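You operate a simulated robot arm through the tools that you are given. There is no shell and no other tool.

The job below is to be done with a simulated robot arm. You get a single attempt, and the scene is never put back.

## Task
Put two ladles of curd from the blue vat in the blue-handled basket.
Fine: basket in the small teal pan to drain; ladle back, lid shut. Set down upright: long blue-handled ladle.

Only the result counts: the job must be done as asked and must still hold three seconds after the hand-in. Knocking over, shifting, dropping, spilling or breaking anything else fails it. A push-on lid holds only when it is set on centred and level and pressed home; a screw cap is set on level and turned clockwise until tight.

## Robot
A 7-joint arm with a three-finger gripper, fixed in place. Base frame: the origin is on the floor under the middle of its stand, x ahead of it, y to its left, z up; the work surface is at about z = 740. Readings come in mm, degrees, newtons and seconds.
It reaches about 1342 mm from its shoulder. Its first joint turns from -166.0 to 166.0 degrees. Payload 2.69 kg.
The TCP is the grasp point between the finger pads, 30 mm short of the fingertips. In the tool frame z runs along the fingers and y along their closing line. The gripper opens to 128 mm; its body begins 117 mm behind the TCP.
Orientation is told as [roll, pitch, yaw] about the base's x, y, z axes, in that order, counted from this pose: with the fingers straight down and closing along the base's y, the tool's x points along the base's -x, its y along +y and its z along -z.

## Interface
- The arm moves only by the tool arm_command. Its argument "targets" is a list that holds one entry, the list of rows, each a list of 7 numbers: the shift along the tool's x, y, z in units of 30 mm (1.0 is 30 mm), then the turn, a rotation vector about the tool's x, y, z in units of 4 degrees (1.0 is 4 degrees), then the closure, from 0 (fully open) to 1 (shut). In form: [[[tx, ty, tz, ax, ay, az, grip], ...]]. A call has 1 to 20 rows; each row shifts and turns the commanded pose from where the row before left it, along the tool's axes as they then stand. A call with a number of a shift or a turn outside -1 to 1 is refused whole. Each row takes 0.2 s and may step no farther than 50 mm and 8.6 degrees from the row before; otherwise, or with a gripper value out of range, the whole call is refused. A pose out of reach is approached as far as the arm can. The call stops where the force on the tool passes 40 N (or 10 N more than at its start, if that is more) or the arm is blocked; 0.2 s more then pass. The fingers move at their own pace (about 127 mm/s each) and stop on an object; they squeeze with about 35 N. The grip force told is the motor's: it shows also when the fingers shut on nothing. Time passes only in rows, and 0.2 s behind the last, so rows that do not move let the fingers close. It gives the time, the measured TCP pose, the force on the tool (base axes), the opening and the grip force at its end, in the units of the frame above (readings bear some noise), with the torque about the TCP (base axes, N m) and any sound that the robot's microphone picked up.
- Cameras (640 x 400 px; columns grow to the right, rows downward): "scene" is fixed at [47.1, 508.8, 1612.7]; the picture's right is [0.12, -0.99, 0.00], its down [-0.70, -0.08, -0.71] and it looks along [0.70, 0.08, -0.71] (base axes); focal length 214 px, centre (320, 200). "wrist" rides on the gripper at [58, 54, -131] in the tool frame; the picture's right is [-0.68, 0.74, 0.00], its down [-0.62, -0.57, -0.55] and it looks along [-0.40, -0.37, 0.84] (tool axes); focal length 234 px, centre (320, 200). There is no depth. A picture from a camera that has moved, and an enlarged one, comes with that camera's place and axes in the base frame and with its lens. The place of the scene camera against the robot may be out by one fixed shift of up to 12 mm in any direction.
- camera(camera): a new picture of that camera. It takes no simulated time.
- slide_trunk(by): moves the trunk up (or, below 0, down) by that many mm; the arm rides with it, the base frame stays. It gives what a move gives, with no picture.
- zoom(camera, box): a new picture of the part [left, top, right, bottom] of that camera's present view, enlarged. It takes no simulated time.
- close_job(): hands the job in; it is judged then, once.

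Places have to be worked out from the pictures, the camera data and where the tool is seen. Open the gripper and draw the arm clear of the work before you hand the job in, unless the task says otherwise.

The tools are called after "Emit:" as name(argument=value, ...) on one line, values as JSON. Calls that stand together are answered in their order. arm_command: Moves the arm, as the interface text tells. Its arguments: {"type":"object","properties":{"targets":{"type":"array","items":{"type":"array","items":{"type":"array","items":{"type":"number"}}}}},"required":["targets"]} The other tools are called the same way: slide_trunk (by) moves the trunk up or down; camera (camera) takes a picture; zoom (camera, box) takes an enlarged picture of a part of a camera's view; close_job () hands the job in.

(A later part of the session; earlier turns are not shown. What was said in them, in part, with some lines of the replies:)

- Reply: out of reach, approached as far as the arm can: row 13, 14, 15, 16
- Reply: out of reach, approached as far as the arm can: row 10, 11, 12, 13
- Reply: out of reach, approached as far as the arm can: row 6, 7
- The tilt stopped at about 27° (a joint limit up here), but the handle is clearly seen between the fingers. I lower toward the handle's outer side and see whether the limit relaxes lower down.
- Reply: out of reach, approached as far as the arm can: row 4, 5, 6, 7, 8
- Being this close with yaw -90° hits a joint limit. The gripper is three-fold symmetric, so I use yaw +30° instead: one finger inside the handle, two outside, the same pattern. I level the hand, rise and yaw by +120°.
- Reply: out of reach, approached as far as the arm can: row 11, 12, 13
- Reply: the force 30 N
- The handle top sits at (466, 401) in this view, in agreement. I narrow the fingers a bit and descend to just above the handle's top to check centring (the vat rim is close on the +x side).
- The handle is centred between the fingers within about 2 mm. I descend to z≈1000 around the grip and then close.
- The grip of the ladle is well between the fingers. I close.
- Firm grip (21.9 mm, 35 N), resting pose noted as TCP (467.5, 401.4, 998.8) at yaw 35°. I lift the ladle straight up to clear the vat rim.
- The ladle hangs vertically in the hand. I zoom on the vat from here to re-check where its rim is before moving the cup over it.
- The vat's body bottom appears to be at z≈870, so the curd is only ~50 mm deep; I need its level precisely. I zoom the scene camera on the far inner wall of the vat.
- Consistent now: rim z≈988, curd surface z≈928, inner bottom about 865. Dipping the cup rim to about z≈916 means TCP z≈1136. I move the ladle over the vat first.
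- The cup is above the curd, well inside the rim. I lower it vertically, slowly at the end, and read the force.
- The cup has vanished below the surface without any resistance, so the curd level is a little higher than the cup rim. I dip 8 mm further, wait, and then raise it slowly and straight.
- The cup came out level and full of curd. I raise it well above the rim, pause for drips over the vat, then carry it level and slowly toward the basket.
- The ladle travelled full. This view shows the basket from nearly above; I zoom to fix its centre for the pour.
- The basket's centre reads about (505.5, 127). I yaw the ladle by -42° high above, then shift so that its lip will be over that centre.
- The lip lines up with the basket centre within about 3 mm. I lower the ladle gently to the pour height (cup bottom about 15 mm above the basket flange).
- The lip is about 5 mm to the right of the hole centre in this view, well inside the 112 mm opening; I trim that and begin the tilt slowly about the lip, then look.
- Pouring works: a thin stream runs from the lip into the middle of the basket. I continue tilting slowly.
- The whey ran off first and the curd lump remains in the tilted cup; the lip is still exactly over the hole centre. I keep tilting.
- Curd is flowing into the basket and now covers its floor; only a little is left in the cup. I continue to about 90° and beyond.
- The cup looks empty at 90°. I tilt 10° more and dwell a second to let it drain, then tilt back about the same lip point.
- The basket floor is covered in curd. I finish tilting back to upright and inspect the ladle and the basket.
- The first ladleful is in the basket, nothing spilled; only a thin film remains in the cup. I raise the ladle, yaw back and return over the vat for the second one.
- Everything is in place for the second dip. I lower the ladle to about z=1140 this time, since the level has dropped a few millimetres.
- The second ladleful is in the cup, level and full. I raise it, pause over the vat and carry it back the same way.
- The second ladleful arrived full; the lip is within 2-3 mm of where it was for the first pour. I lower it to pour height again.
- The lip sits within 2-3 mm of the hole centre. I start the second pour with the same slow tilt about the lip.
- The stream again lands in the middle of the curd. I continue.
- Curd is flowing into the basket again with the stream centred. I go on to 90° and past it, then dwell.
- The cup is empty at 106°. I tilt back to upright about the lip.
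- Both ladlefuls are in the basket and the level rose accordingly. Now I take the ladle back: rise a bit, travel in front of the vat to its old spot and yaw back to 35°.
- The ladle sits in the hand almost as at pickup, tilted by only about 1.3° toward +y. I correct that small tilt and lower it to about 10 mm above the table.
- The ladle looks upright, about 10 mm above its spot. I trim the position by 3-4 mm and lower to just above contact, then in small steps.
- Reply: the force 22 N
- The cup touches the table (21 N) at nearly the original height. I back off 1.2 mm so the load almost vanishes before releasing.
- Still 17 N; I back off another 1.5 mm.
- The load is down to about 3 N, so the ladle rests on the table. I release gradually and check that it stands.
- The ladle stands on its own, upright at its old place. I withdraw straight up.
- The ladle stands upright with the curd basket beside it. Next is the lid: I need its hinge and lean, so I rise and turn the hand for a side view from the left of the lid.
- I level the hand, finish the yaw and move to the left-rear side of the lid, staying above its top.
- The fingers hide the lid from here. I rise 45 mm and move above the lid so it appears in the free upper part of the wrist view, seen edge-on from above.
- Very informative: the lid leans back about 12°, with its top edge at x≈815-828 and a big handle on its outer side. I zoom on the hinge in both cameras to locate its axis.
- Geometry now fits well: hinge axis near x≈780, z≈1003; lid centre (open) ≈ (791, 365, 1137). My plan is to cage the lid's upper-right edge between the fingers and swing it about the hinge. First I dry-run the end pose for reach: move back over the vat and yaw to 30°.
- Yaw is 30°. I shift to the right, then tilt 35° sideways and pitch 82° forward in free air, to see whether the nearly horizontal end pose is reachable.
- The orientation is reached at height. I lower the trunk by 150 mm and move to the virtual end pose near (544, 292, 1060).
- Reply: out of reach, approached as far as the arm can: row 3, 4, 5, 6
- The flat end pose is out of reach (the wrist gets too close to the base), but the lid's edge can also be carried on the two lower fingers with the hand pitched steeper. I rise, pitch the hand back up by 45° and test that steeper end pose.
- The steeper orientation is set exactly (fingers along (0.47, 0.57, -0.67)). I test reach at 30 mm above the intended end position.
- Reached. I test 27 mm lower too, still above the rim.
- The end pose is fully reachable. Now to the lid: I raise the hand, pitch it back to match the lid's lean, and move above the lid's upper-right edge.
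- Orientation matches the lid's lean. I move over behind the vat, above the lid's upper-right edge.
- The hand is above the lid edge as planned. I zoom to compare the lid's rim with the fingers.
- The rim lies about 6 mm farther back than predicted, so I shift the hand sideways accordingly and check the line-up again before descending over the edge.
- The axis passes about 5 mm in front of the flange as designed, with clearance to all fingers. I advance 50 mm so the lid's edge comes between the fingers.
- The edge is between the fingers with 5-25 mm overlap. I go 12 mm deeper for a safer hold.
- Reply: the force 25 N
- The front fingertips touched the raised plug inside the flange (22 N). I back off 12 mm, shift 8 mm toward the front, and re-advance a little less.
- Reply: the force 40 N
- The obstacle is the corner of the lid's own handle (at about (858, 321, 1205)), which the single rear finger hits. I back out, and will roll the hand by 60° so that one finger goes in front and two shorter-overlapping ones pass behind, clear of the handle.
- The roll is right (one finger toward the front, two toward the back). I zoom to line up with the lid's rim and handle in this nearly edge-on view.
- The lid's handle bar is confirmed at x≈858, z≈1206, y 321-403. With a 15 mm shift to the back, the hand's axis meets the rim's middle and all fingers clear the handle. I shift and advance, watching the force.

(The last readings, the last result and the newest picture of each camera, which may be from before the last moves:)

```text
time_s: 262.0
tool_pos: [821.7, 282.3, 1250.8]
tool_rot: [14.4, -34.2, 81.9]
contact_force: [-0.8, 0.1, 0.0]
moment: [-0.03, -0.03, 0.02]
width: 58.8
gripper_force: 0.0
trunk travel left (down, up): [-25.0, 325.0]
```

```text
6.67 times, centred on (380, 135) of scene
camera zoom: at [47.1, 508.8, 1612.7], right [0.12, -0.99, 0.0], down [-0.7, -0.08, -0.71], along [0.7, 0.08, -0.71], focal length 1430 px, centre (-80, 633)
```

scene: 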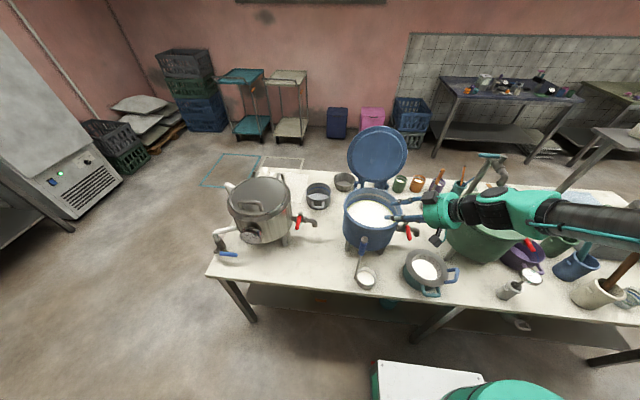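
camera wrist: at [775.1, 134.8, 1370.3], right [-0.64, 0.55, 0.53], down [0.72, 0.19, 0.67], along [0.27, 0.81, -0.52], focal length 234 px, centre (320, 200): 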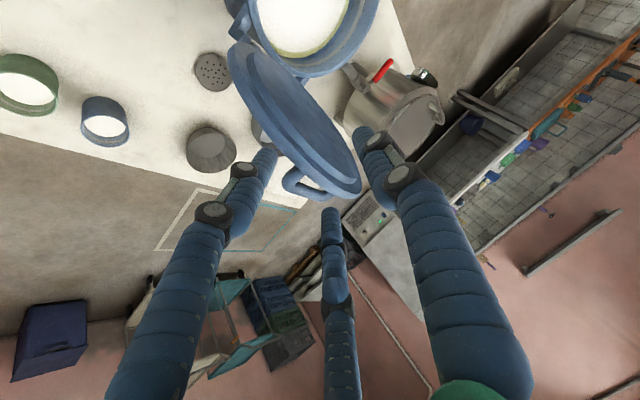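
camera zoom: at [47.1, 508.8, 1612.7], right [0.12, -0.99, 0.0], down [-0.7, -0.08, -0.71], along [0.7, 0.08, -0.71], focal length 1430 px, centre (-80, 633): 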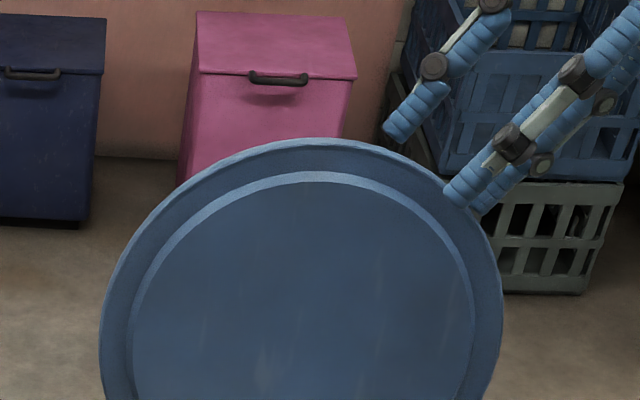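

No contact so far. I advance the remaining 15-18 mm.

Emit:
arm_command(targets=[[[0, 0, 0.25, 0, 0, 0, 0.54], [0, 0, 0.2, 0, 0, 0, 0.54], [0, 0, 0.15, 0, 0, 0, 0.54]]])

Emit:
zoom(camera="wrist", box=[220, 60, 420, 240])

Emit:
zoom(camera="scene", box=[350, 105, 410, 165])

```text
time_s: 262.8
tool_pos: [817.7, 292.1, 1237.5]
tool_rot: [14.4, -34.2, 81.8]
contact_force: [-0.3, 0.3, -0.4]
moment: [0.0, -0.02, -0.01]
width: 58.9
gripper_force: 0.1
trunk travel left (down, up): [-25.0, 325.0]
```

```text
2.22 times, centred on (320, 150) of wrist
camera zoom: at [779.9, 168.3, 1319.9], right [-0.64, 0.55, 0.53], down [0.72, 0.19, 0.67], along [0.27, 0.81, -0.52], focal length 520 px, centre (320, 311)
```

zoom: 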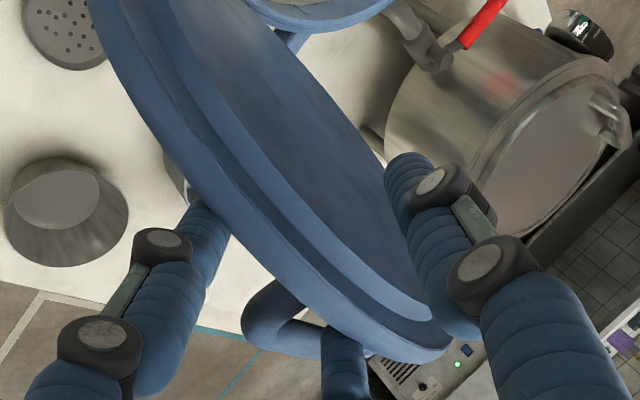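

```text
6.67 times, centred on (380, 135) of scene
camera zoom: at [47.1, 508.8, 1612.7], right [0.12, -0.99, 0.0], down [-0.7, -0.08, -0.71], along [0.7, 0.08, -0.71], focal length 1430 px, centre (-80, 633)
```

zoom: 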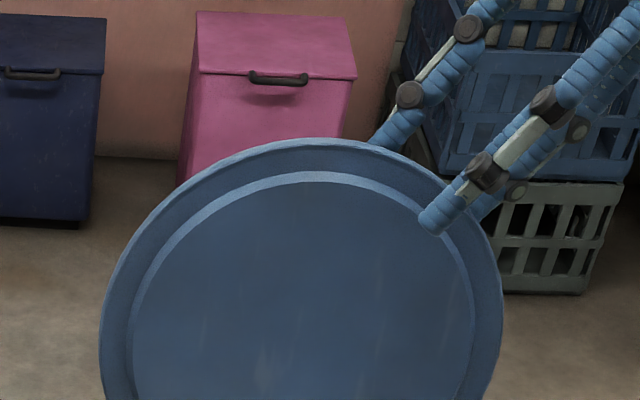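

The lid edge is neatly caged with no contact. I start swinging the hand about the hinge axis, 16° first, and watch the forces.

Emit:
arm_command(targets=[[[0.014, 0.277, 0.02, 0.41, 0, -0.287, 0.54], [0.014, 0.277, 0.02, 0.41, 0, -0.287, 0.54], [0.028, 0.555, 0.041, 0.819, 0, -0.574, 0.54], [0.028, 0.555, 0.041, 0.819, 0, -0.574, 0.54], [0.014, 0.277, 0.02, 0.41, 0, -0.287, 0.54]]])

Emit:
zoom(camera="wrist", box=[220, 60, 420, 240])

Emit:
zoom(camera="scene", box=[330, 100, 430, 220])

```text
time_s: 264.0
tool_pos: [759.6, 291.7, 1239.7]
tool_rot: [-2.8, -35.0, 91.4]
contact_force: [-1.3, 0.0, 1.9]
moment: [0.03, 0.12, 0.02]
width: 60.0
gripper_force: 1.2
trunk travel left (down, up): [-25.0, 325.0]
```

```text
2.22 times, centred on (320, 150) of wrist
camera zoom: at [702.7, 168.4, 1310.8], right [-0.75, 0.55, 0.36], down [0.53, 0.19, 0.82], along [0.39, 0.81, -0.44], focal length 520 px, centre (320, 311)
```

zoom: 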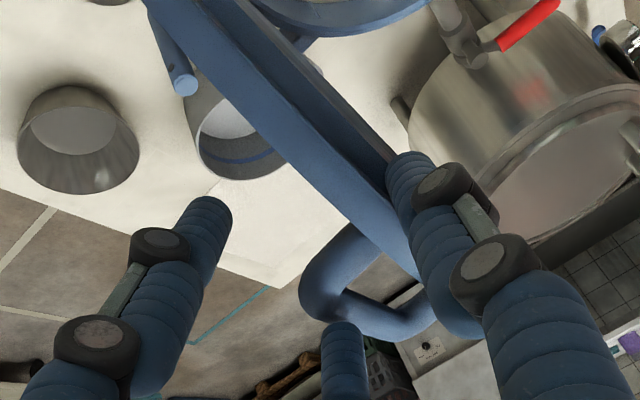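

```text
3.33 times, centred on (380, 160) of scene
camera zoom: at [47.1, 508.8, 1612.7], right [0.12, -0.99, 0.0], down [-0.7, -0.08, -0.71], along [0.7, 0.08, -0.71], focal length 715 px, centre (120, 333)
```

zoom: 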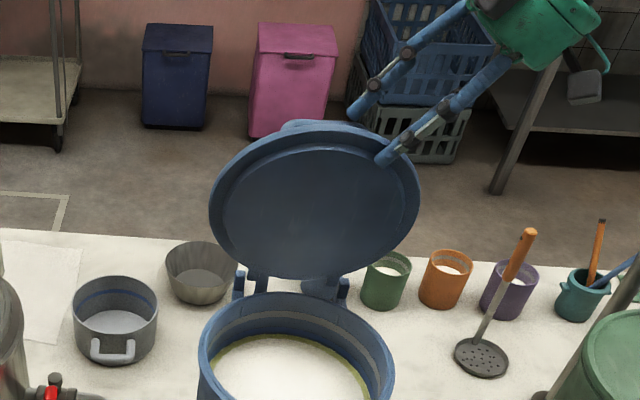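

The lid has passed vertical and now leans on the front finger, with tiny forces. I continue the swing.

Emit:
arm_command(targets=[[[0.014, 0.277, 0.02, 0.41, 0, -0.287, 0.54], [0.028, 0.555, 0.041, 0.819, 0, -0.574, 0.54], [0.028, 0.555, 0.041, 0.819, 0, -0.574, 0.54], [0.028, 0.555, 0.041, 0.819, 0, -0.574, 0.54], [0.014, 0.277, 0.02, 0.41, 0, -0.287, 0.54]]])

Emit:
zoom(camera="wrist", box=[220, 60, 420, 240])

Emit:
zoom(camera="scene", box=[330, 100, 430, 220])

```text
time_s: 265.2
tool_pos: [695.6, 292.6, 1225.2]
tool_rot: [-22.1, -33.2, 102.4]
contact_force: [-5.0, -3.4, 6.0]
moment: [0.06, 0.32, 0.13]
width: 61.3
gripper_force: 2.0
trunk travel left (down, up): [-25.0, 325.0]
```

```text
2.22 times, centred on (320, 150) of wrist
camera zoom: at [619.7, 168.9, 1277.3], right [-0.82, 0.55, 0.14], down [0.29, 0.19, 0.94], along [0.49, 0.81, -0.31], focal length 520 px, centre (320, 311)
```

zoom: 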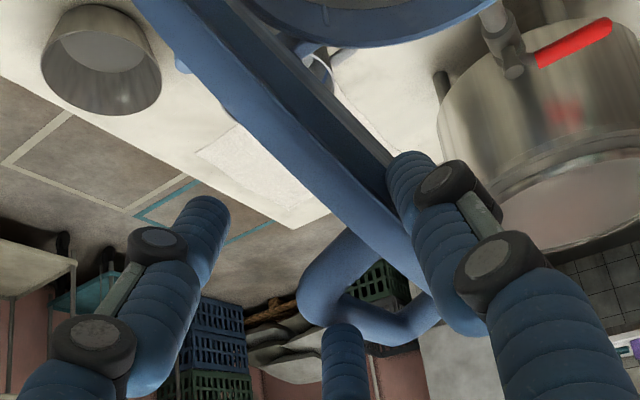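

```text
3.33 times, centred on (380, 160) of scene
camera zoom: at [47.1, 508.8, 1612.7], right [0.12, -0.99, 0.0], down [-0.7, -0.08, -0.71], along [0.7, 0.08, -0.71], focal length 715 px, centre (120, 333)
```

zoom: 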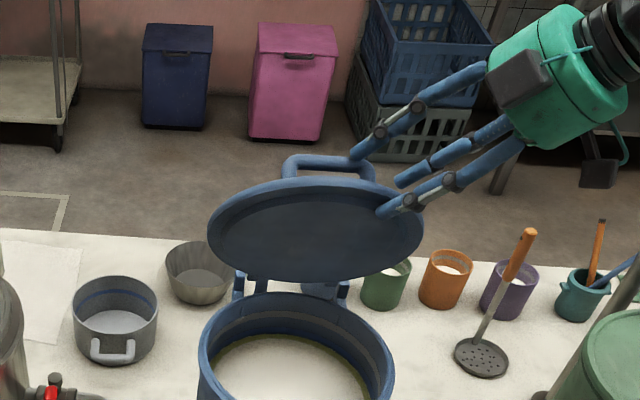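

The lid follows, resting on the front finger at constant overlap. I continue another 15°.

Emit:
arm_command(targets=[[[0.014, 0.277, 0.02, 0.41, 0, -0.287, 0.54], [0.028, 0.555, 0.041, 0.819, 0, -0.574, 0.54], [0.028, 0.555, 0.041, 0.819, 0, -0.574, 0.54], [0.028, 0.555, 0.041, 0.819, 0, -0.574, 0.54], [0.007, 0.139, 0.01, 0.205, 0, -0.143, 0.54]]])

Emit:
zoom(camera="wrist", box=[220, 60, 420, 240])

Emit:
zoom(camera="scene", box=[330, 130, 430, 250])

```text
time_s: 266.4
tool_pos: [639.7, 293.2, 1193.6]
tool_rot: [-38.7, -28.8, 111.1]
contact_force: [-5.9, -2.9, 6.8]
moment: [0.27, -0.15, 0.16]
width: 61.2
gripper_force: 0.9
trunk travel left (down, up): [-25.0, 325.0]
```

```text
2.22 times, centred on (320, 150) of wrist
camera zoom: at [553.1, 169.1, 1225.6], right [-0.83, 0.55, -0.08], down [0.03, 0.19, 0.98], along [0.56, 0.81, -0.17], focal length 520 px, centre (320, 311)
```

zoom: 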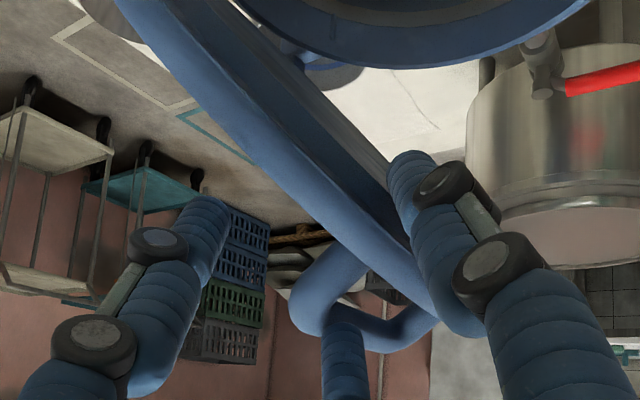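

```text
3.33 times, centred on (380, 190) of scene
camera zoom: at [47.1, 508.8, 1612.7], right [0.12, -0.99, 0.0], down [-0.7, -0.08, -0.71], along [0.7, 0.08, -0.71], focal length 715 px, centre (120, 233)
```

zoom: 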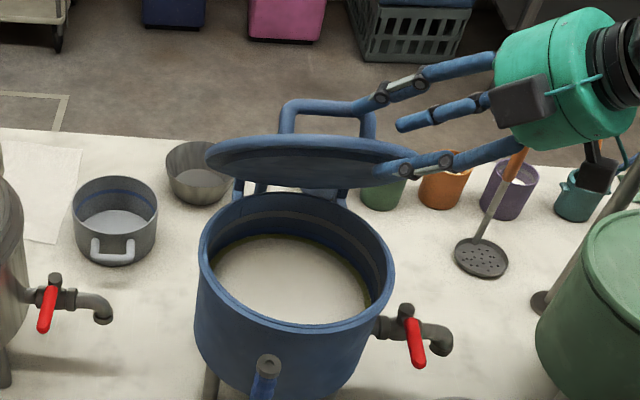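

The lid is about half closed and resting safely on the front finger. Since reach allows it, I keep swinging about the hinge toward a flatter hand.

Emit:
arm_command(targets=[[[0.014, 0.277, 0.02, 0.41, 0, -0.287, 0.54], [0.028, 0.555, 0.041, 0.819, 0, -0.574, 0.54], [0.028, 0.555, 0.041, 0.819, 0, -0.574, 0.54], [0.014, 0.277, 0.02, 0.41, 0, -0.287, 0.54]]])

Emit:
zoom(camera="wrist", box=[220, 60, 420, 240])

Emit:
zoom(camera="scene", box=[330, 130, 430, 250])

```text
time_s: 267.4
tool_pos: [601.9, 292.6, 1160.2]
tool_rot: [-51.0, -23.9, 116.5]
contact_force: [-8.1, -1.4, 5.7]
moment: [0.16, -0.18, 0.36]
width: 61.8
gripper_force: 1.7
trunk travel left (down, up): [-25.0, 325.0]
```

```text
2.22 times, centred on (320, 150) of wrist
camera zoom: at [511.7, 169.1, 1173.7], right [-0.79, 0.55, -0.25], down [-0.17, 0.19, 0.97], along [0.58, 0.81, -0.05], focal length 520 px, centre (320, 311)
```

zoom: 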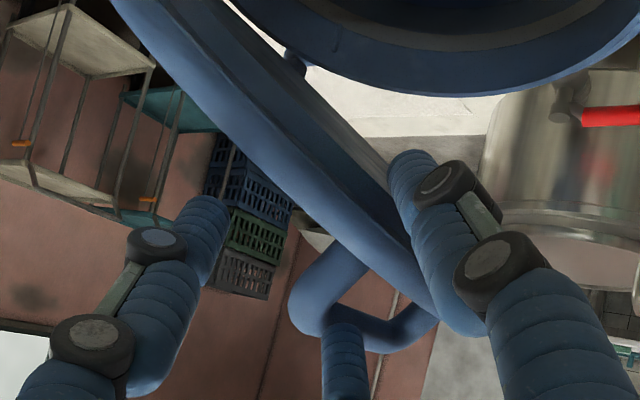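

```text
3.33 times, centred on (380, 190) of scene
camera zoom: at [47.1, 508.8, 1612.7], right [0.12, -0.99, 0.0], down [-0.7, -0.08, -0.71], along [0.7, 0.08, -0.71], focal length 715 px, centre (120, 233)
```

zoom: 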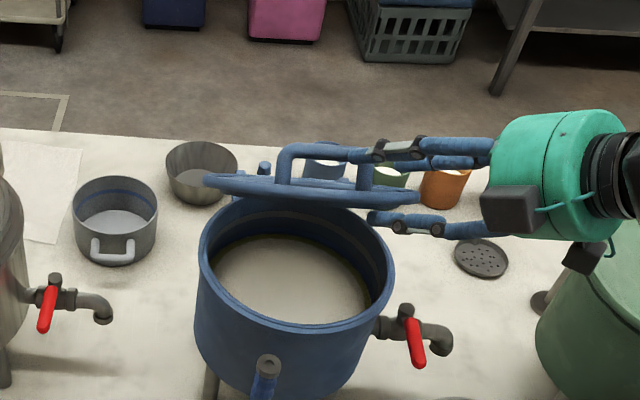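

The lid is now about 35-40° open with steady light contact. I continue 14° further.

Emit:
arm_command(targets=[[[0.014, 0.277, 0.02, 0.41, 0, -0.287, 0.54], [0.028, 0.555, 0.041, 0.819, 0, -0.574, 0.54], [0.028, 0.555, 0.041, 0.819, 0, -0.574, 0.54], [0.014, 0.277, 0.02, 0.41, 0, -0.287, 0.54]]])

Emit:
zoom(camera="wrist", box=[220, 60, 420, 240])

Emit:
zoom(camera="scene", box=[330, 150, 430, 270])

```text
time_s: 268.4
tool_pos: [573.5, 292.7, 1117.9]
tool_rot: [-62.3, -18.1, 120.5]
contact_force: [-10.9, -2.1, 5.1]
moment: [0.19, -0.23, 0.37]
width: 62.4
gripper_force: 2.5
trunk travel left (down, up): [-25.0, 325.0]
```

```text
2.22 times, centred on (320, 150) of wrist
camera zoom: at [481.9, 168.7, 1113.2], right [-0.72, 0.55, -0.41], down [-0.37, 0.19, 0.91], along [0.58, 0.81, 0.07], focal length 520 px, centre (320, 311)
```

zoom: 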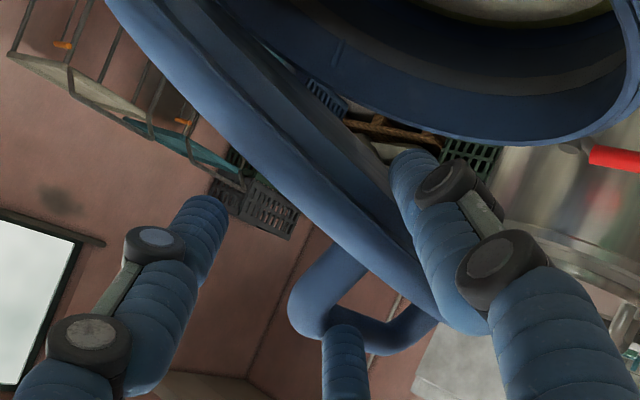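

```text
3.33 times, centred on (380, 210) of scene
camera zoom: at [47.1, 508.8, 1612.7], right [0.12, -0.99, 0.0], down [-0.7, -0.08, -0.71], along [0.7, 0.08, -0.71], focal length 715 px, centre (120, 167)
```

zoom: 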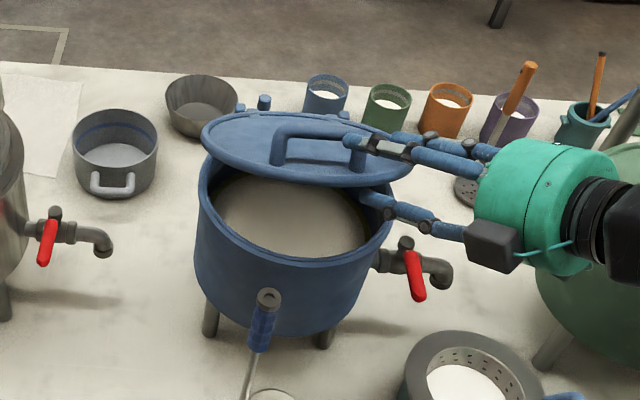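

About 24° open now. From here I lower the hand without further rotation, in small steps, so the lid rides down on the front finger.

Emit:
arm_command(targets=[[[0.05, 0.2, 0.068, 0, 0, 0, 0.54], [0.1, 0.4, 0.137, 0, 0, 0, 0.54], [0.1, 0.4, 0.137, 0, 0, 0, 0.54], [0.05, 0.2, 0.068, 0, 0, 0, 0.54]]])

Emit:
zoom(camera="wrist", box=[220, 60, 420, 240])

Emit:
zoom(camera="scene", box=[330, 150, 430, 270])

```text
time_s: 269.0
tool_pos: [568.8, 293.4, 1107.1]
tool_rot: [-62.8, -18.0, 120.9]
contact_force: [-25.4, -4.8, 12.7]
moment: [0.73, -0.69, 0.8]
width: 68.5
gripper_force: 6.3
trunk travel left (down, up): [-25.0, 325.0]
stopped in row 3: the force on the tool passed its limit at 44 N (the readings are from after the stop); the commanded pose is now the measured one
```

```text
2.22 times, centred on (320, 150) of wrist
camera zoom: at [477.8, 169.8, 1101.0], right [-0.72, 0.55, -0.41], down [-0.38, 0.18, 0.91], along [0.58, 0.81, 0.07], focal length 520 px, centre (320, 311)
```

zoom: 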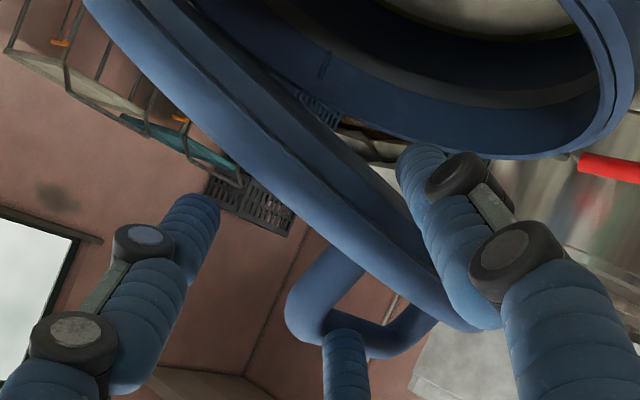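

```text
3.33 times, centred on (380, 210) of scene
camera zoom: at [47.1, 508.8, 1612.7], right [0.12, -0.99, 0.0], down [-0.7, -0.08, -0.71], along [0.7, 0.08, -0.71], focal length 715 px, centre (120, 167)
```

zoom: 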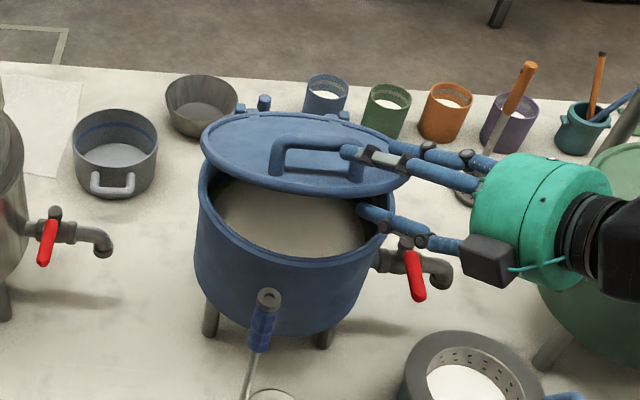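

The lid got pinched between front finger and the handle corner at the rear finger (force stop). I relieve it by opening the fingers gradually, letting the lid sink with the front finger.

Emit:
arm_command(targets=[[[0, 0, 0, 0, 0, 0, 0.48], [0, 0, 0, 0, 0, 0, 0.45], [0, 0, 0, 0, 0, 0, 0.42], [0, 0, 0, 0, 0, 0, 0.38], [0, 0, 0, 0, 0, 0, 0.34], [0, 0, 0, 0, 0, 0, 0.3]]])

Emit:
zoom(camera="wrist", box=[220, 60, 420, 240])

Emit:
zoom(camera="scene", box=[330, 150, 430, 270])

```text
time_s: 270.4
tool_pos: [572.0, 293.7, 1103.7]
tool_rot: [-62.4, -18.0, 120.8]
contact_force: [-0.6, -0.3, -2.7]
moment: [-0.07, -0.03, 0.03]
width: 91.2
gripper_force: 0.9
trunk travel left (down, up): [-25.0, 325.0]
```

```text
2.22 times, centred on (320, 150) of wrist
camera zoom: at [479.6, 169.5, 1098.3], right [-0.72, 0.55, -0.41], down [-0.37, 0.19, 0.91], along [0.58, 0.81, 0.07], focal length 520 px, centre (320, 311)
```

zoom: 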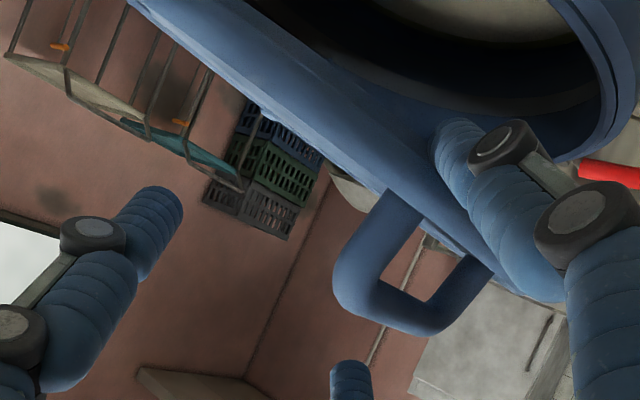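

```text
3.33 times, centred on (380, 210) of scene
camera zoom: at [47.1, 508.8, 1612.7], right [0.12, -0.99, 0.0], down [-0.7, -0.08, -0.71], along [0.7, 0.08, -0.71], focal length 715 px, centre (120, 167)
```

zoom: 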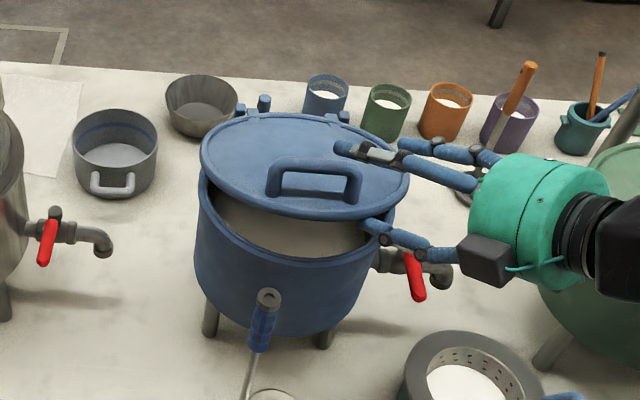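

The lid now rests only on the front finger, about 17° open, with the rear fingers clear. I lower it further in 9 mm steps.

Emit:
arm_command(targets=[[[0.085, 0.2615, 0.121, 0, 0, 0, 0.3], [0.085, 0.2615, 0.121, 0, 0, 0, 0.3], [0.085, 0.2615, 0.121, 0, 0, 0, 0.3]]])

Emit:
zoom(camera="wrist", box=[220, 60, 420, 240])

Emit:
zoom(camera="scene", box=[340, 180, 420, 260])

```text
time_s: 271.2
tool_pos: [568.7, 294.5, 1077.1]
tool_rot: [-62.4, -18.1, 120.7]
contact_force: [-2.9, 0.6, -2.3]
moment: [0.04, 0.03, -0.01]
width: 91.6
gripper_force: 1.6
trunk travel left (down, up): [-25.0, 325.0]
```

```text
2.22 times, centred on (320, 150) of wrist
camera zoom: at [478.0, 169.4, 1071.7], right [-0.73, 0.55, -0.41], down [-0.37, 0.19, 0.91], along [0.58, 0.81, 0.07], focal length 520 px, centre (320, 311)
```

zoom: 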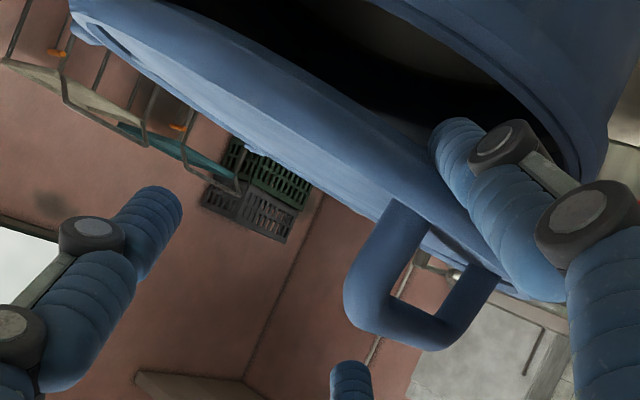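

```text
5.00 times, centred on (380, 220) of scene
camera zoom: at [47.1, 508.8, 1612.7], right [0.12, -0.99, 0.0], down [-0.7, -0.08, -0.71], along [0.7, 0.08, -0.71], focal length 1072 px, centre (20, 100)
```

zoom: 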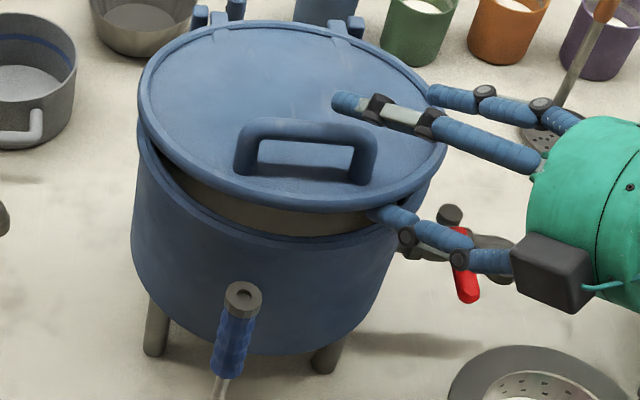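

Only about 10° remain; the front finger is ~20 mm above the rim. I lower another 13 mm.

Emit:
arm_command(targets=[[[0.067, 0.182, 0.095, 0, 0, 0, 0.3], [0.067, 0.182, 0.095, 0, 0, 0, 0.3]]])

Emit:
zoom(camera="scene", box=[340, 180, 420, 260])

Emit:
zoom(camera="wrist", box=[260, 60, 420, 200])

```text
time_s: 271.8
tool_pos: [567.5, 292.2, 1070.9]
tool_rot: [-62.0, -18.1, 120.6]
contact_force: [0.7, -1.3, -2.5]
moment: [-0.04, -0.04, -0.02]
width: 90.7
gripper_force: 0.8
out of reach, approached as far as the arm can: row 2
trunk travel left (down, up): [-25.0, 325.0]
```

```text
5.00 times, centred on (380, 220) of scene
camera zoom: at [47.1, 508.8, 1612.7], right [0.12, -0.99, 0.0], down [-0.7, -0.08, -0.71], along [0.7, 0.08, -0.71], focal length 1072 px, centre (20, 100)
```

zoom: 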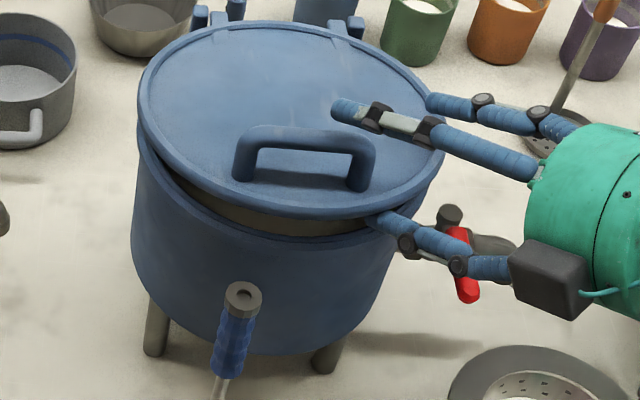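

```text
2.86 times, centred on (340, 130) of wrist
camera zoom: at [476.7, 168.6, 1066.4], right [-0.73, 0.55, -0.41], down [-0.37, 0.19, 0.91], along [0.58, 0.81, 0.06], focal length 669 px, centre (263, 400)
```

zoom: 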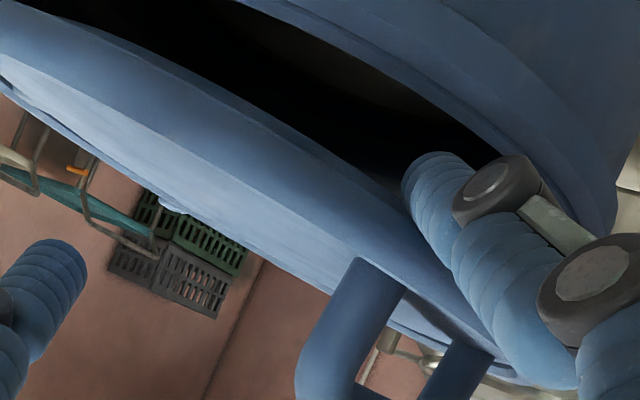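

The arm is at its reach limit here, so I use the trunk for the last bit: down 8 mm.

Emit:
slide_trunk(by=-8)

Emit:
zoom(camera="scene", box=[340, 180, 420, 260])

Emit:
zoom(camera="wrist", box=[260, 60, 420, 200])

```text
time_s: 272.4
tool_pos: [567.2, 292.9, 1062.2]
tool_rot: [-62.0, -18.1, 120.6]
contact_force: [-1.9, -0.4, -2.6]
moment: [-0.08, 0.07, 0.06]
width: 91.6
gripper_force: 2.1
trunk travel left (down, up): [-17.0, 333.0]
```

```text
5.00 times, centred on (380, 220) of scene
camera zoom: at [47.1, 508.8, 1612.7], right [0.12, -0.99, 0.0], down [-0.7, -0.08, -0.71], along [0.7, 0.08, -0.71], focal length 1072 px, centre (20, 100)
```

zoom: 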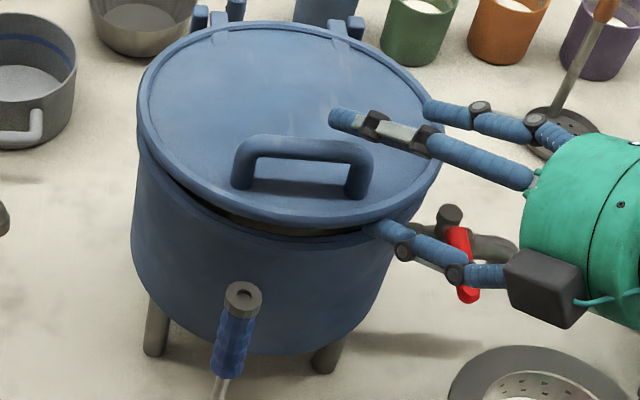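

```text
2.86 times, centred on (340, 130) of wrist
camera zoom: at [476.6, 168.7, 1058.5], right [-0.73, 0.55, -0.41], down [-0.37, 0.19, 0.91], along [0.58, 0.81, 0.06], focal length 669 px, centre (263, 400)
```

zoom: 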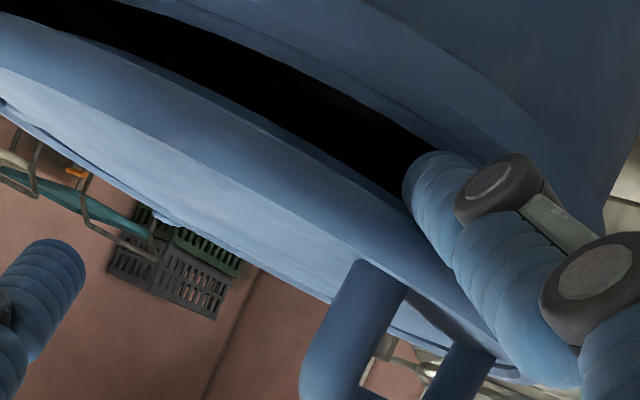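

The lid is only about 7° open, lying on the front finger just above the rim. Pulling straight back would exceed reach, so I slip the finger out by pitching the hand steeper about the grasp point while easing back slightly.

Emit:
arm_command(targets=[[[0, 0, -0.05, -0.819, 0, 0.574, 0.3], [0, 0, -0.07, -0.819, 0, 0.574, 0.3], [0, 0, -0.07, -0.819, 0, 0.574, 0.3]]])

Emit:
zoom(camera="scene", box=[340, 180, 420, 260])

Emit:
zoom(camera="wrist", box=[260, 60, 420, 200])

```text
time_s: 273.1
tool_pos: [562.7, 288.8, 1066.0]
tool_rot: [-50.6, -24.1, 116.6]
contact_force: [-0.1, 0.4, -0.8]
moment: [0.02, 0.0, 0.01]
width: 89.7
gripper_force: 0.0
trunk travel left (down, up): [-17.0, 333.0]
```

```text
5.00 times, centred on (380, 220) of scene
camera zoom: at [47.1, 508.8, 1612.7], right [0.12, -0.99, 0.0], down [-0.7, -0.08, -0.71], along [0.7, 0.08, -0.71], focal length 1072 px, centre (20, 100)
```

zoom: 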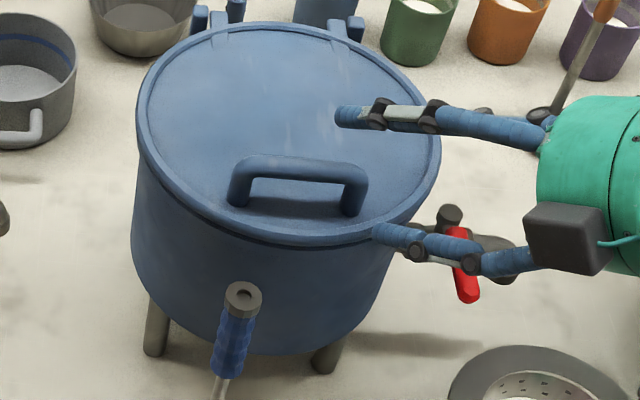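

```text
2.86 times, centred on (340, 130) of wrist
camera zoom: at [473.8, 165.1, 1080.8], right [-0.8, 0.55, -0.25], down [-0.17, 0.19, 0.97], along [0.58, 0.81, -0.06], focal length 669 px, centre (263, 400)
```

zoom: 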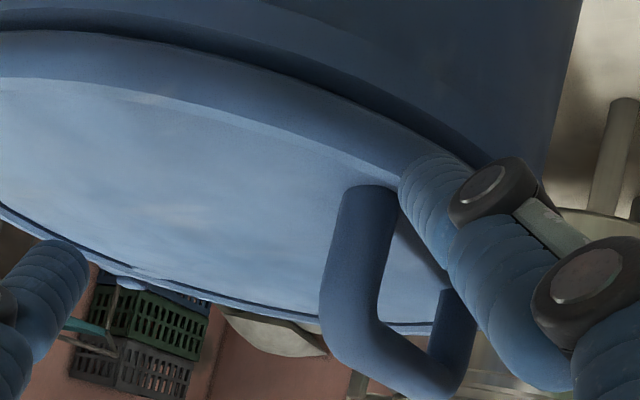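

The lid has dropped shut onto the rim with no measurable jolt. I lift the hand straight up away from it.

Emit:
arm_command(targets=[[[-0.171, -0.294, -0.241, 0, 0, 0, 0.3], [-0.342, -0.5875, -0.4825, 0, 0, 0, 0.3], [-0.342, -0.5875, -0.4825, 0, 0, 0, 0.3], [-0.342, -0.5875, -0.4825, 0, 0, 0, 0.3], [-0.342, -0.5875, -0.4825, 0, 0, 0, 0.3]]])

Emit:
zoom(camera="scene", box=[330, 170, 430, 270])

Emit:
camera(camera="wrist")

```text
time_s: 274.4
tool_pos: [563.5, 290.3, 1179.5]
tool_rot: [-50.6, -23.8, 116.5]
contact_force: [-0.9, -0.4, 0.4]
moment: [-0.06, 0.04, 0.01]
width: 89.8
gripper_force: 0.0
trunk travel left (down, up): [-17.0, 333.0]
```

```text
4.00 times, centred on (380, 220) of scene
camera zoom: at [47.1, 508.8, 1612.7], right [0.12, -0.99, 0.0], down [-0.7, -0.08, -0.71], along [0.7, 0.08, -0.71], focal length 858 px, centre (80, 120)
```

zoom: 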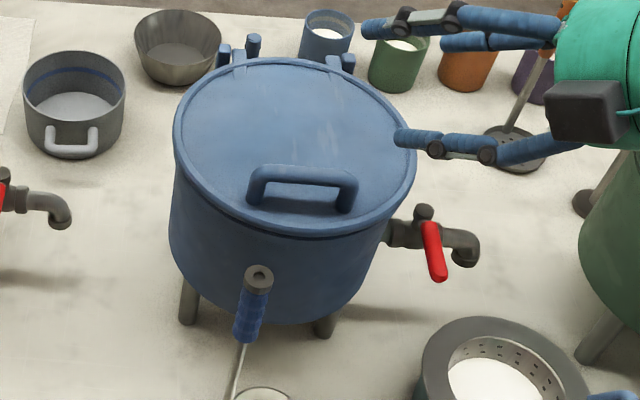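

```text
taken
camera wrist: at [473.0, 166.5, 1193.5], right [-0.8, 0.55, -0.25], down [-0.17, 0.19, 0.97], along [0.58, 0.81, -0.06], focal length 234 px, centre (320, 200)
```

wrist: 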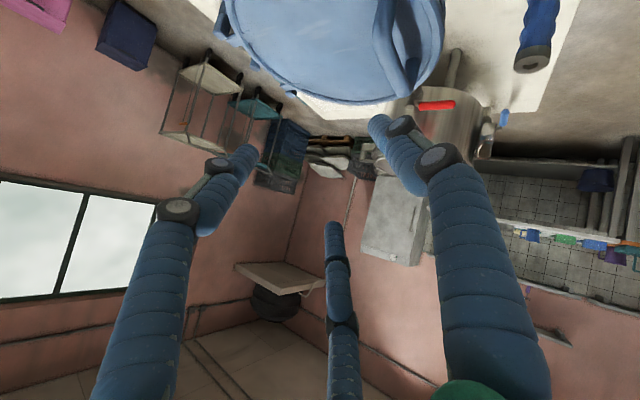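

The lid looks shut. I check the seam closely from the scene camera.

Emit:
zoom(camera="scene", box=[345, 195, 395, 235])

Emit:
zoom(camera="scene", box=[380, 190, 420, 230])

```text
10.00 times, centred on (370, 215) of scene
camera zoom: at [47.1, 508.8, 1612.7], right [0.12, -0.99, 0.0], down [-0.7, -0.08, -0.71], along [0.7, 0.08, -0.71], focal length 2145 px, centre (-180, 50)
```

zoom: 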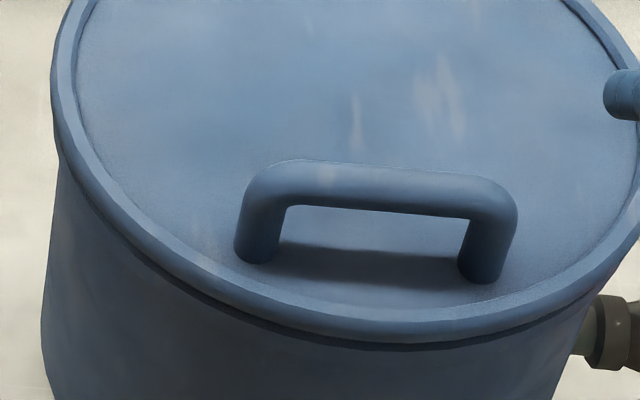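

```text
10.00 times, centred on (400, 210) of scene
camera zoom: at [47.1, 508.8, 1612.7], right [0.12, -0.99, 0.0], down [-0.7, -0.08, -0.71], along [0.7, 0.08, -0.71], focal length 2145 px, centre (-480, 100)
```

zoom: 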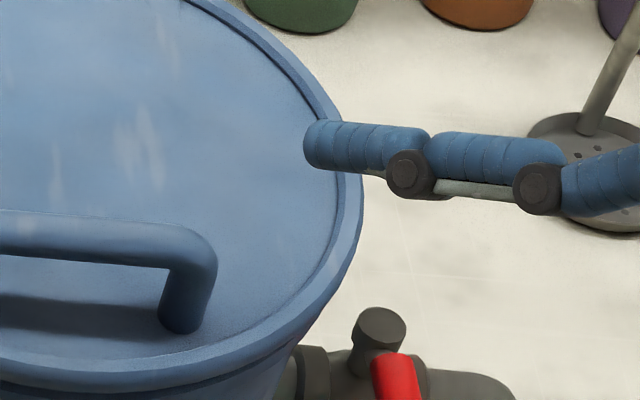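

The seam looks closed all around. To be safe I will press it gently: trunk back up, hand vertical and fingers closed.

Emit:
slide_trunk(by=158)

Emit:
arm_command(targets=[[[0, 0, 0, -0.819, 0, 0.574, 1], [0, 0, 0, -0.819, 0, 0.574, 1], [0, 0, 0, -0.819, 0, 0.574, 1], [0, 0, 0, -0.819, 0, 0.574, 1], [0, 0, 0, -0.819, 0, 0.574, 1], [0, 0, 0, -0.819, 0, 0.574, 1], [0, 0, 0, -0.819, 0, 0.574, 1], [0, 0, 0, -0.819, 0, 0.574, 1], [0, 0, 0, -0.819, 0, 0.574, 1], [0, 0, 0, -0.819, 0, 0.574, 1], [0, 0, 0, -0.819, 0, 0.574, 1], [0, 0, 0, -0.164, 0, 0.115, 1]]])

Emit:
arm_command(targets=[[[0, 0, 0, 0, 1, 0, 1], [0, 0, 0, 0, 1, 0, 1], [0, 0, 0, 0, 1, 0, 1], [0, 0, 0, 0, 1, 0, 1], [0, 0, 0, 0, 1, 0, 1], [0, 0, 0, 0, 1, 0, 1], [0, 0, 0, 0, 1, 0, 1], [0, 0, 0, 0, 1, 0, 1], [0, 0, 0, 0, 0.75, 0, 1]]])

```text
time_s: 276.2
tool_pos: [563.4, 289.9, 1336.2]
tool_rot: [-50.6, -23.9, 116.5]
contact_force: [0.0, -0.1, 0.6]
moment: [-0.04, -0.01, 0.01]
width: 89.7
gripper_force: 0.1
trunk travel left (down, up): [-175.0, 175.0]
```

```text
time_s: 278.8
tool_pos: [562.3, 290.6, 1336.9]
tool_rot: [0.0, -34.9, 90.2]
contact_force: [0.6, -0.8, -0.2]
moment: [0.02, 0.03, 0.01]
width: 2.2
gripper_force: 31.1
trunk travel left (down, up): [-175.0, 175.0]
```

```text
time_s: 280.8
tool_pos: [563.6, 291.0, 1337.3]
tool_rot: [-0.1, 0.2, 90.1]
contact_force: [-0.2, -0.5, -1.3]
moment: [-0.01, -0.02, 0.02]
width: 1.9
gripper_force: 31.7
trunk travel left (down, up): [-175.0, 175.0]
```

Hand vertical and closed. I move above the lid behind its handle and come down to about 15 mm above its surface.

Emit:
arm_command(targets=[[[-0.79, -0.46, 0, 0, 0, 0, 1], [-0.79, -0.46, 0, 0, 0, 0, 1], [-0.79, -0.46, 0, 0, 0, 0, 1], [0, 0, 0.9, 0, 0, 0, 1], [0, 0, 0.9, 0, 0, 0, 1], [0, 0, 0.9, 0, 0, 0, 1], [0, 0, 0.9, 0, 0, 0, 1], [0, 0, 0.9, 0, 0, 0, 1], [0, 0, 0.9, 0, 0, 0, 1], [0, 0, 0.9, 0, 0, 0, 1], [0, 0, 0.9, 0, 0, 0, 1], [0, 0, 0.9, 0, 0, 0, 1], [0, 0, 0.9, 0, 0, 0, 1], [0, 0, 0.6, 0, 0, 0, 1]]])

Emit:
zoom(camera="scene", box=[330, 150, 430, 270])

```text
time_s: 283.8
tool_pos: [606.1, 359.5, 1049.3]
tool_rot: [-0.2, 0.1, 90.1]
contact_force: [-0.4, -0.1, 0.6]
moment: [0.0, -0.03, 0.03]
width: 2.0
gripper_force: 31.0
trunk travel left (down, up): [-175.0, 175.0]
```

```text
3.33 times, centred on (380, 210) of scene
camera zoom: at [47.1, 508.8, 1612.7], right [0.12, -0.99, 0.0], down [-0.7, -0.08, -0.71], along [0.7, 0.08, -0.71], focal length 715 px, centre (120, 167)
```

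zoom: 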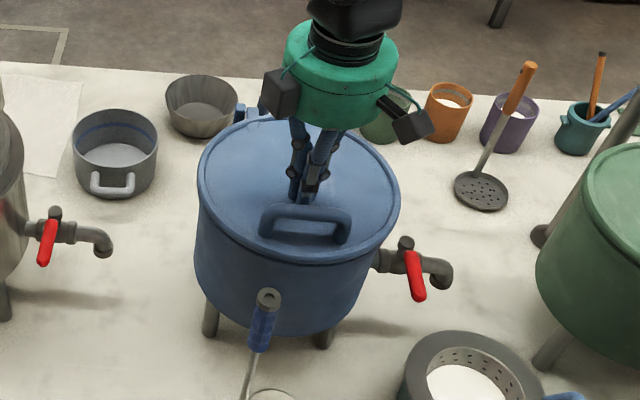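

I lower onto the lid in small steps, watching the force.

Emit:
arm_command(targets=[[[0, 0, 0.2, 0, 0, 0, 1], [0, 0, 0.2, 0, 0, 0, 1], [0, 0, 0.1, 0, 0, 0, 1], [0, 0, 0.07, 0, 0, 0, 1]]])

Emit:
arm_command(targets=[[[0, 0, 0.05, 0, 0, 0, 1], [0, 0, 0.05, 0, 0, 0, 1]]])

```text
time_s: 284.8
tool_pos: [605.4, 360.3, 1035.2]
tool_rot: [-0.4, 0.1, 90.1]
contact_force: [-4.4, -8.5, 26.8]
moment: [-0.26, 0.37, 0.04]
width: 5.8
gripper_force: 32.2
trunk travel left (down, up): [-175.0, 175.0]
```

```text
time_s: 285.2
tool_pos: [607.1, 361.6, 1035.0]
tool_rot: [-0.5, -0.1, 90.2]
contact_force: [-2.1, 0.7, 12.8]
moment: [0.01, 0.23, 0.11]
width: 1.9
gripper_force: 31.5
trunk travel left (down, up): [-175.0, 175.0]
stopped in row 2: the force on the tool passed its limit at 43 N (the readings are from after the stop); the commanded pose is now the measured one
```

The lid is solid under 40 N: it is fully home. I lift off and draw the hand up clear.

Emit:
arm_command(targets=[[[0, 0, -0.2, 0, 0, 0, 1], [0, 0, -0.6, 0, 0, 0, 1], [0, 0, -0.95, 0, 0, 0, 0.6], [0, 0, -0.95, 0, 0, 0, 0.3], [0, 0, -0.95, 0, 0, 0, 0], [0, 0, -0.95, 0, 0, 0, 0], [0, 0, -0.95, 0, 0, 0, 0], [0, 0, -0.95, 0, 0, 0, 0], [0, 0, -0.95, 0, 0, 0, 0], [0, 0, -0.95, 0, 0, 0, 0], [0, 0, -0.95, 0, 0, 0, 0], [0, 0, -0.95, 0, 0, 0, 0], [0, 0, -0.95, 0, 0, 0, 0]]])

Emit:
camera(camera="scene")

Emit:
zoom(camera="scene", box=[330, 170, 470, 310])

Emit:
camera(camera="wrist")

```text
time_s: 288.0
tool_pos: [605.4, 361.8, 1372.3]
tool_rot: [-0.4, -0.1, 90.1]
contact_force: [0.9, 0.1, 0.3]
moment: [-0.01, -0.01, 0.02]
width: 128.2
gripper_force: 0.1
trunk travel left (down, up): [-175.0, 175.0]
```

```text
taken
```

scene: 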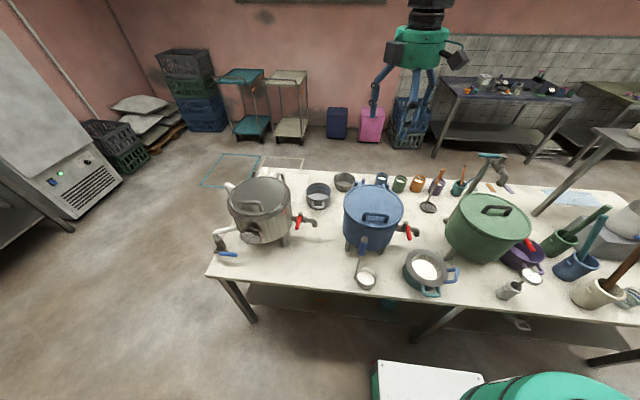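

```text
2.86 times, centred on (400, 240) of scene
camera zoom: at [47.1, 508.8, 1612.7], right [0.12, -0.99, 0.0], down [-0.7, -0.08, -0.71], along [0.7, 0.08, -0.71], focal length 613 px, centre (91, 86)
```

zoom: 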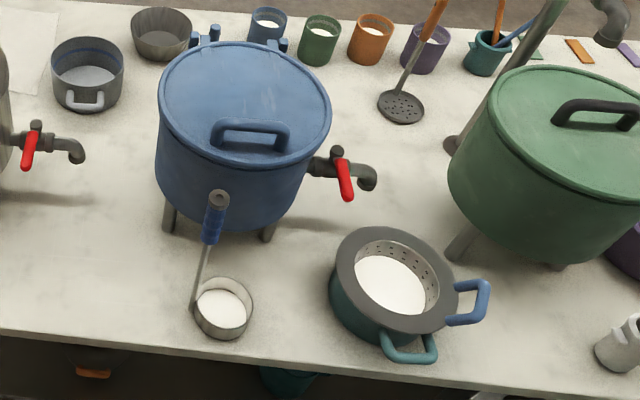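

```text
taken
camera wrist: at [549.9, 301.8, 1501.8], right [-0.74, 0.67, 0.0], down [0.56, 0.62, 0.55], along [0.38, 0.41, -0.83], focal length 234 px, centre (320, 200)
```

wrist: 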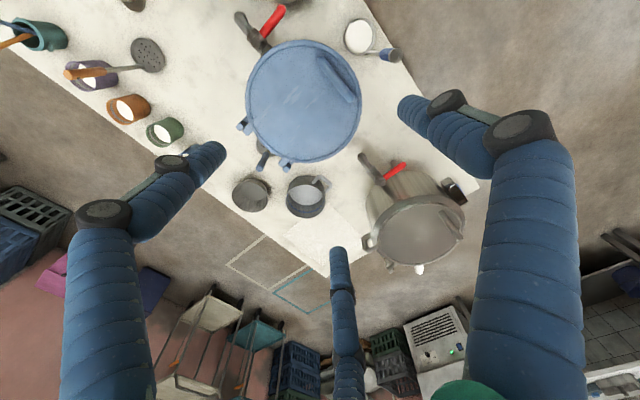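

Lid closed, basket in the teal pan with the curd, ladle upright. I compare the ladle, basket and pan with the original close-ups for any displacement or spills.

Emit:
zoom(camera="scene", box=[340, 230, 400, 300])

Emit:
zoom(camera="scene", box=[390, 240, 460, 310])

Emit:
zoom(camera="scene", box=[400, 140, 640, 310])

Emit:
zoom(camera="scene", box=[200, 120, 440, 310])

```text
5.71 times, centred on (370, 265) of scene
camera zoom: at [47.1, 508.8, 1612.7], right [0.12, -0.99, 0.0], down [-0.7, -0.08, -0.71], along [0.7, 0.08, -0.71], focal length 1226 px, centre (34, -171)
```

zoom: 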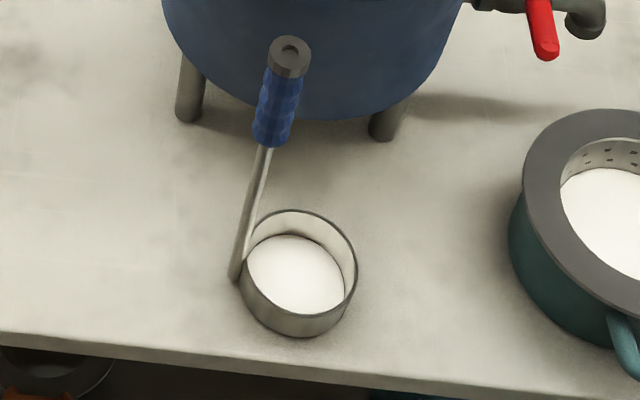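

```text
5.71 times, centred on (425, 275) of scene
camera zoom: at [47.1, 508.8, 1612.7], right [0.12, -0.99, 0.0], down [-0.7, -0.08, -0.71], along [0.7, 0.08, -0.71], focal length 1226 px, centre (-280, -229)
```

zoom: 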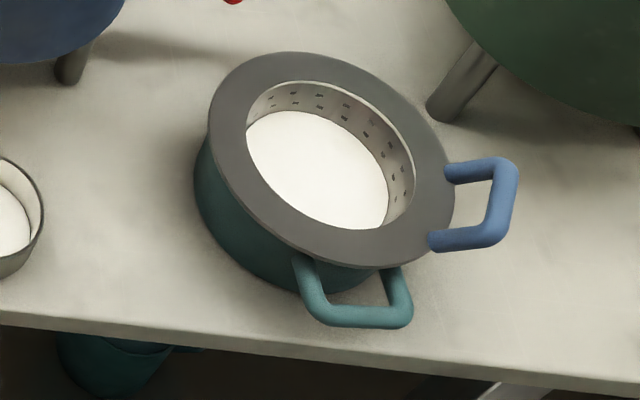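

```text
2.35 times, centred on (520, 225) of scene
camera zoom: at [47.1, 508.8, 1612.7], right [0.12, -0.99, 0.0], down [-0.7, -0.08, -0.71], along [0.7, 0.08, -0.71], focal length 505 px, centre (-151, 141)
```

zoom: 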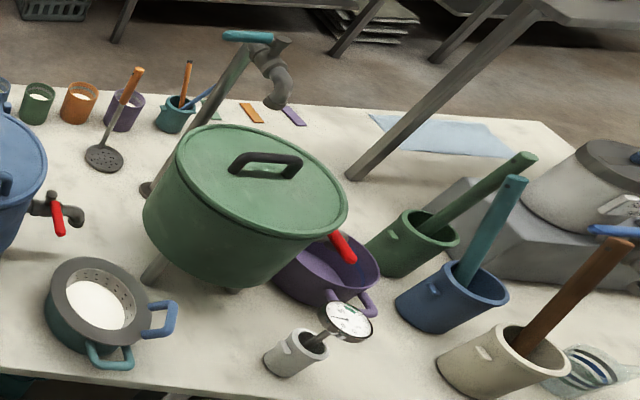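

```text
2.11 times, centred on (320, 215) of scene
camera zoom: at [47.1, 508.8, 1612.7], right [0.12, -0.99, 0.0], down [-0.7, -0.08, -0.71], along [0.7, 0.08, -0.71], focal length 452 px, centre (320, 168)
```

zoom: 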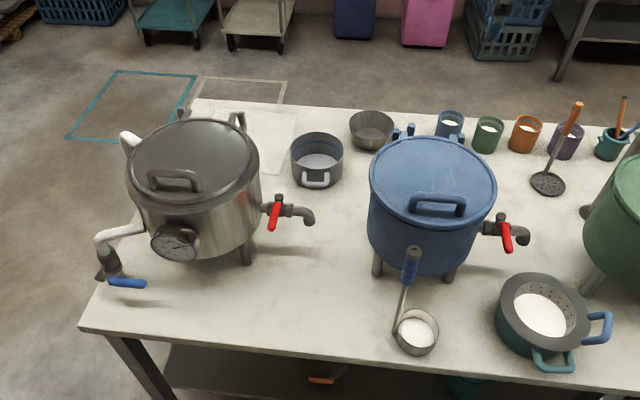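

Everything matches the original positions: ladle on its old spot and upright, pan unmoved, no spills. I draw the open hand back up to about its starting place before handing in.

Emit:
arm_command(targets=[[[0, 0.7, -0.45, 0, 0, 0, 0], [0, 0.7, -0.45, 0, 0, 0, 0], [0, 0.7, -0.45, 0, 0, 0, 0], [0, 0.7, -0.45, 0, 0, 0, 0], [0, 0, 0, 0, 0, 0, 0], [0, 0, 0, 0, 0, 0, 0]]])

Emit:
camera(camera="scene")

```text
time_s: 289.4
tool_pos: [520.5, 362.1, 1424.2]
tool_rot: [-0.3, 0.0, 90.1]
contact_force: [-0.8, 0.6, 0.2]
moment: [-0.02, 0.06, 0.0]
width: 128.1
gripper_force: 0.0
trunk travel left (down, up): [-175.0, 175.0]
```

```text
taken
```

scene: 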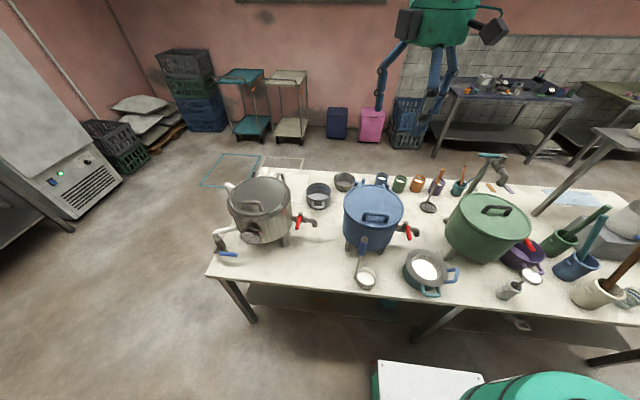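

The hand is open and clear at its starting place. Two ladlefuls of curd are in the blue-handled basket, which sits in the teal pan. The ladle is back upright and the vat's lid is shut, so I hand the job in.

Emit:
close_job()

```text
The job is handed in.
```

The job is done and handed in; I haven't seen the verdict. In the last pictures before the hand-in:

- **Curd:** two full ladles went from the blue vat into the blue-handled basket. Both pours landed in the middle of the basket, and I saw no spills.
- **Basket:** it sits level in the small teal pan, and the pan has not moved. I turned the basket so its handle is clear of the pan's handle.
- **Ladle:** it stands upright where it was. A thin film of curd is left in the bottom of its cup.
- **Lid:** the vat's lid is shut. I lowered it by hand nearly all the way; it fell the last few degrees, then took a press of about 40 N without giving.
- **Arm:** the gripper is open and the arm is back near its starting place, clear of the table.

The fingers bumped the lid twice while taking hold of it, and a force stop came once while closing it. In the close-ups afterwards, everything else on the table looked where it was at the start.
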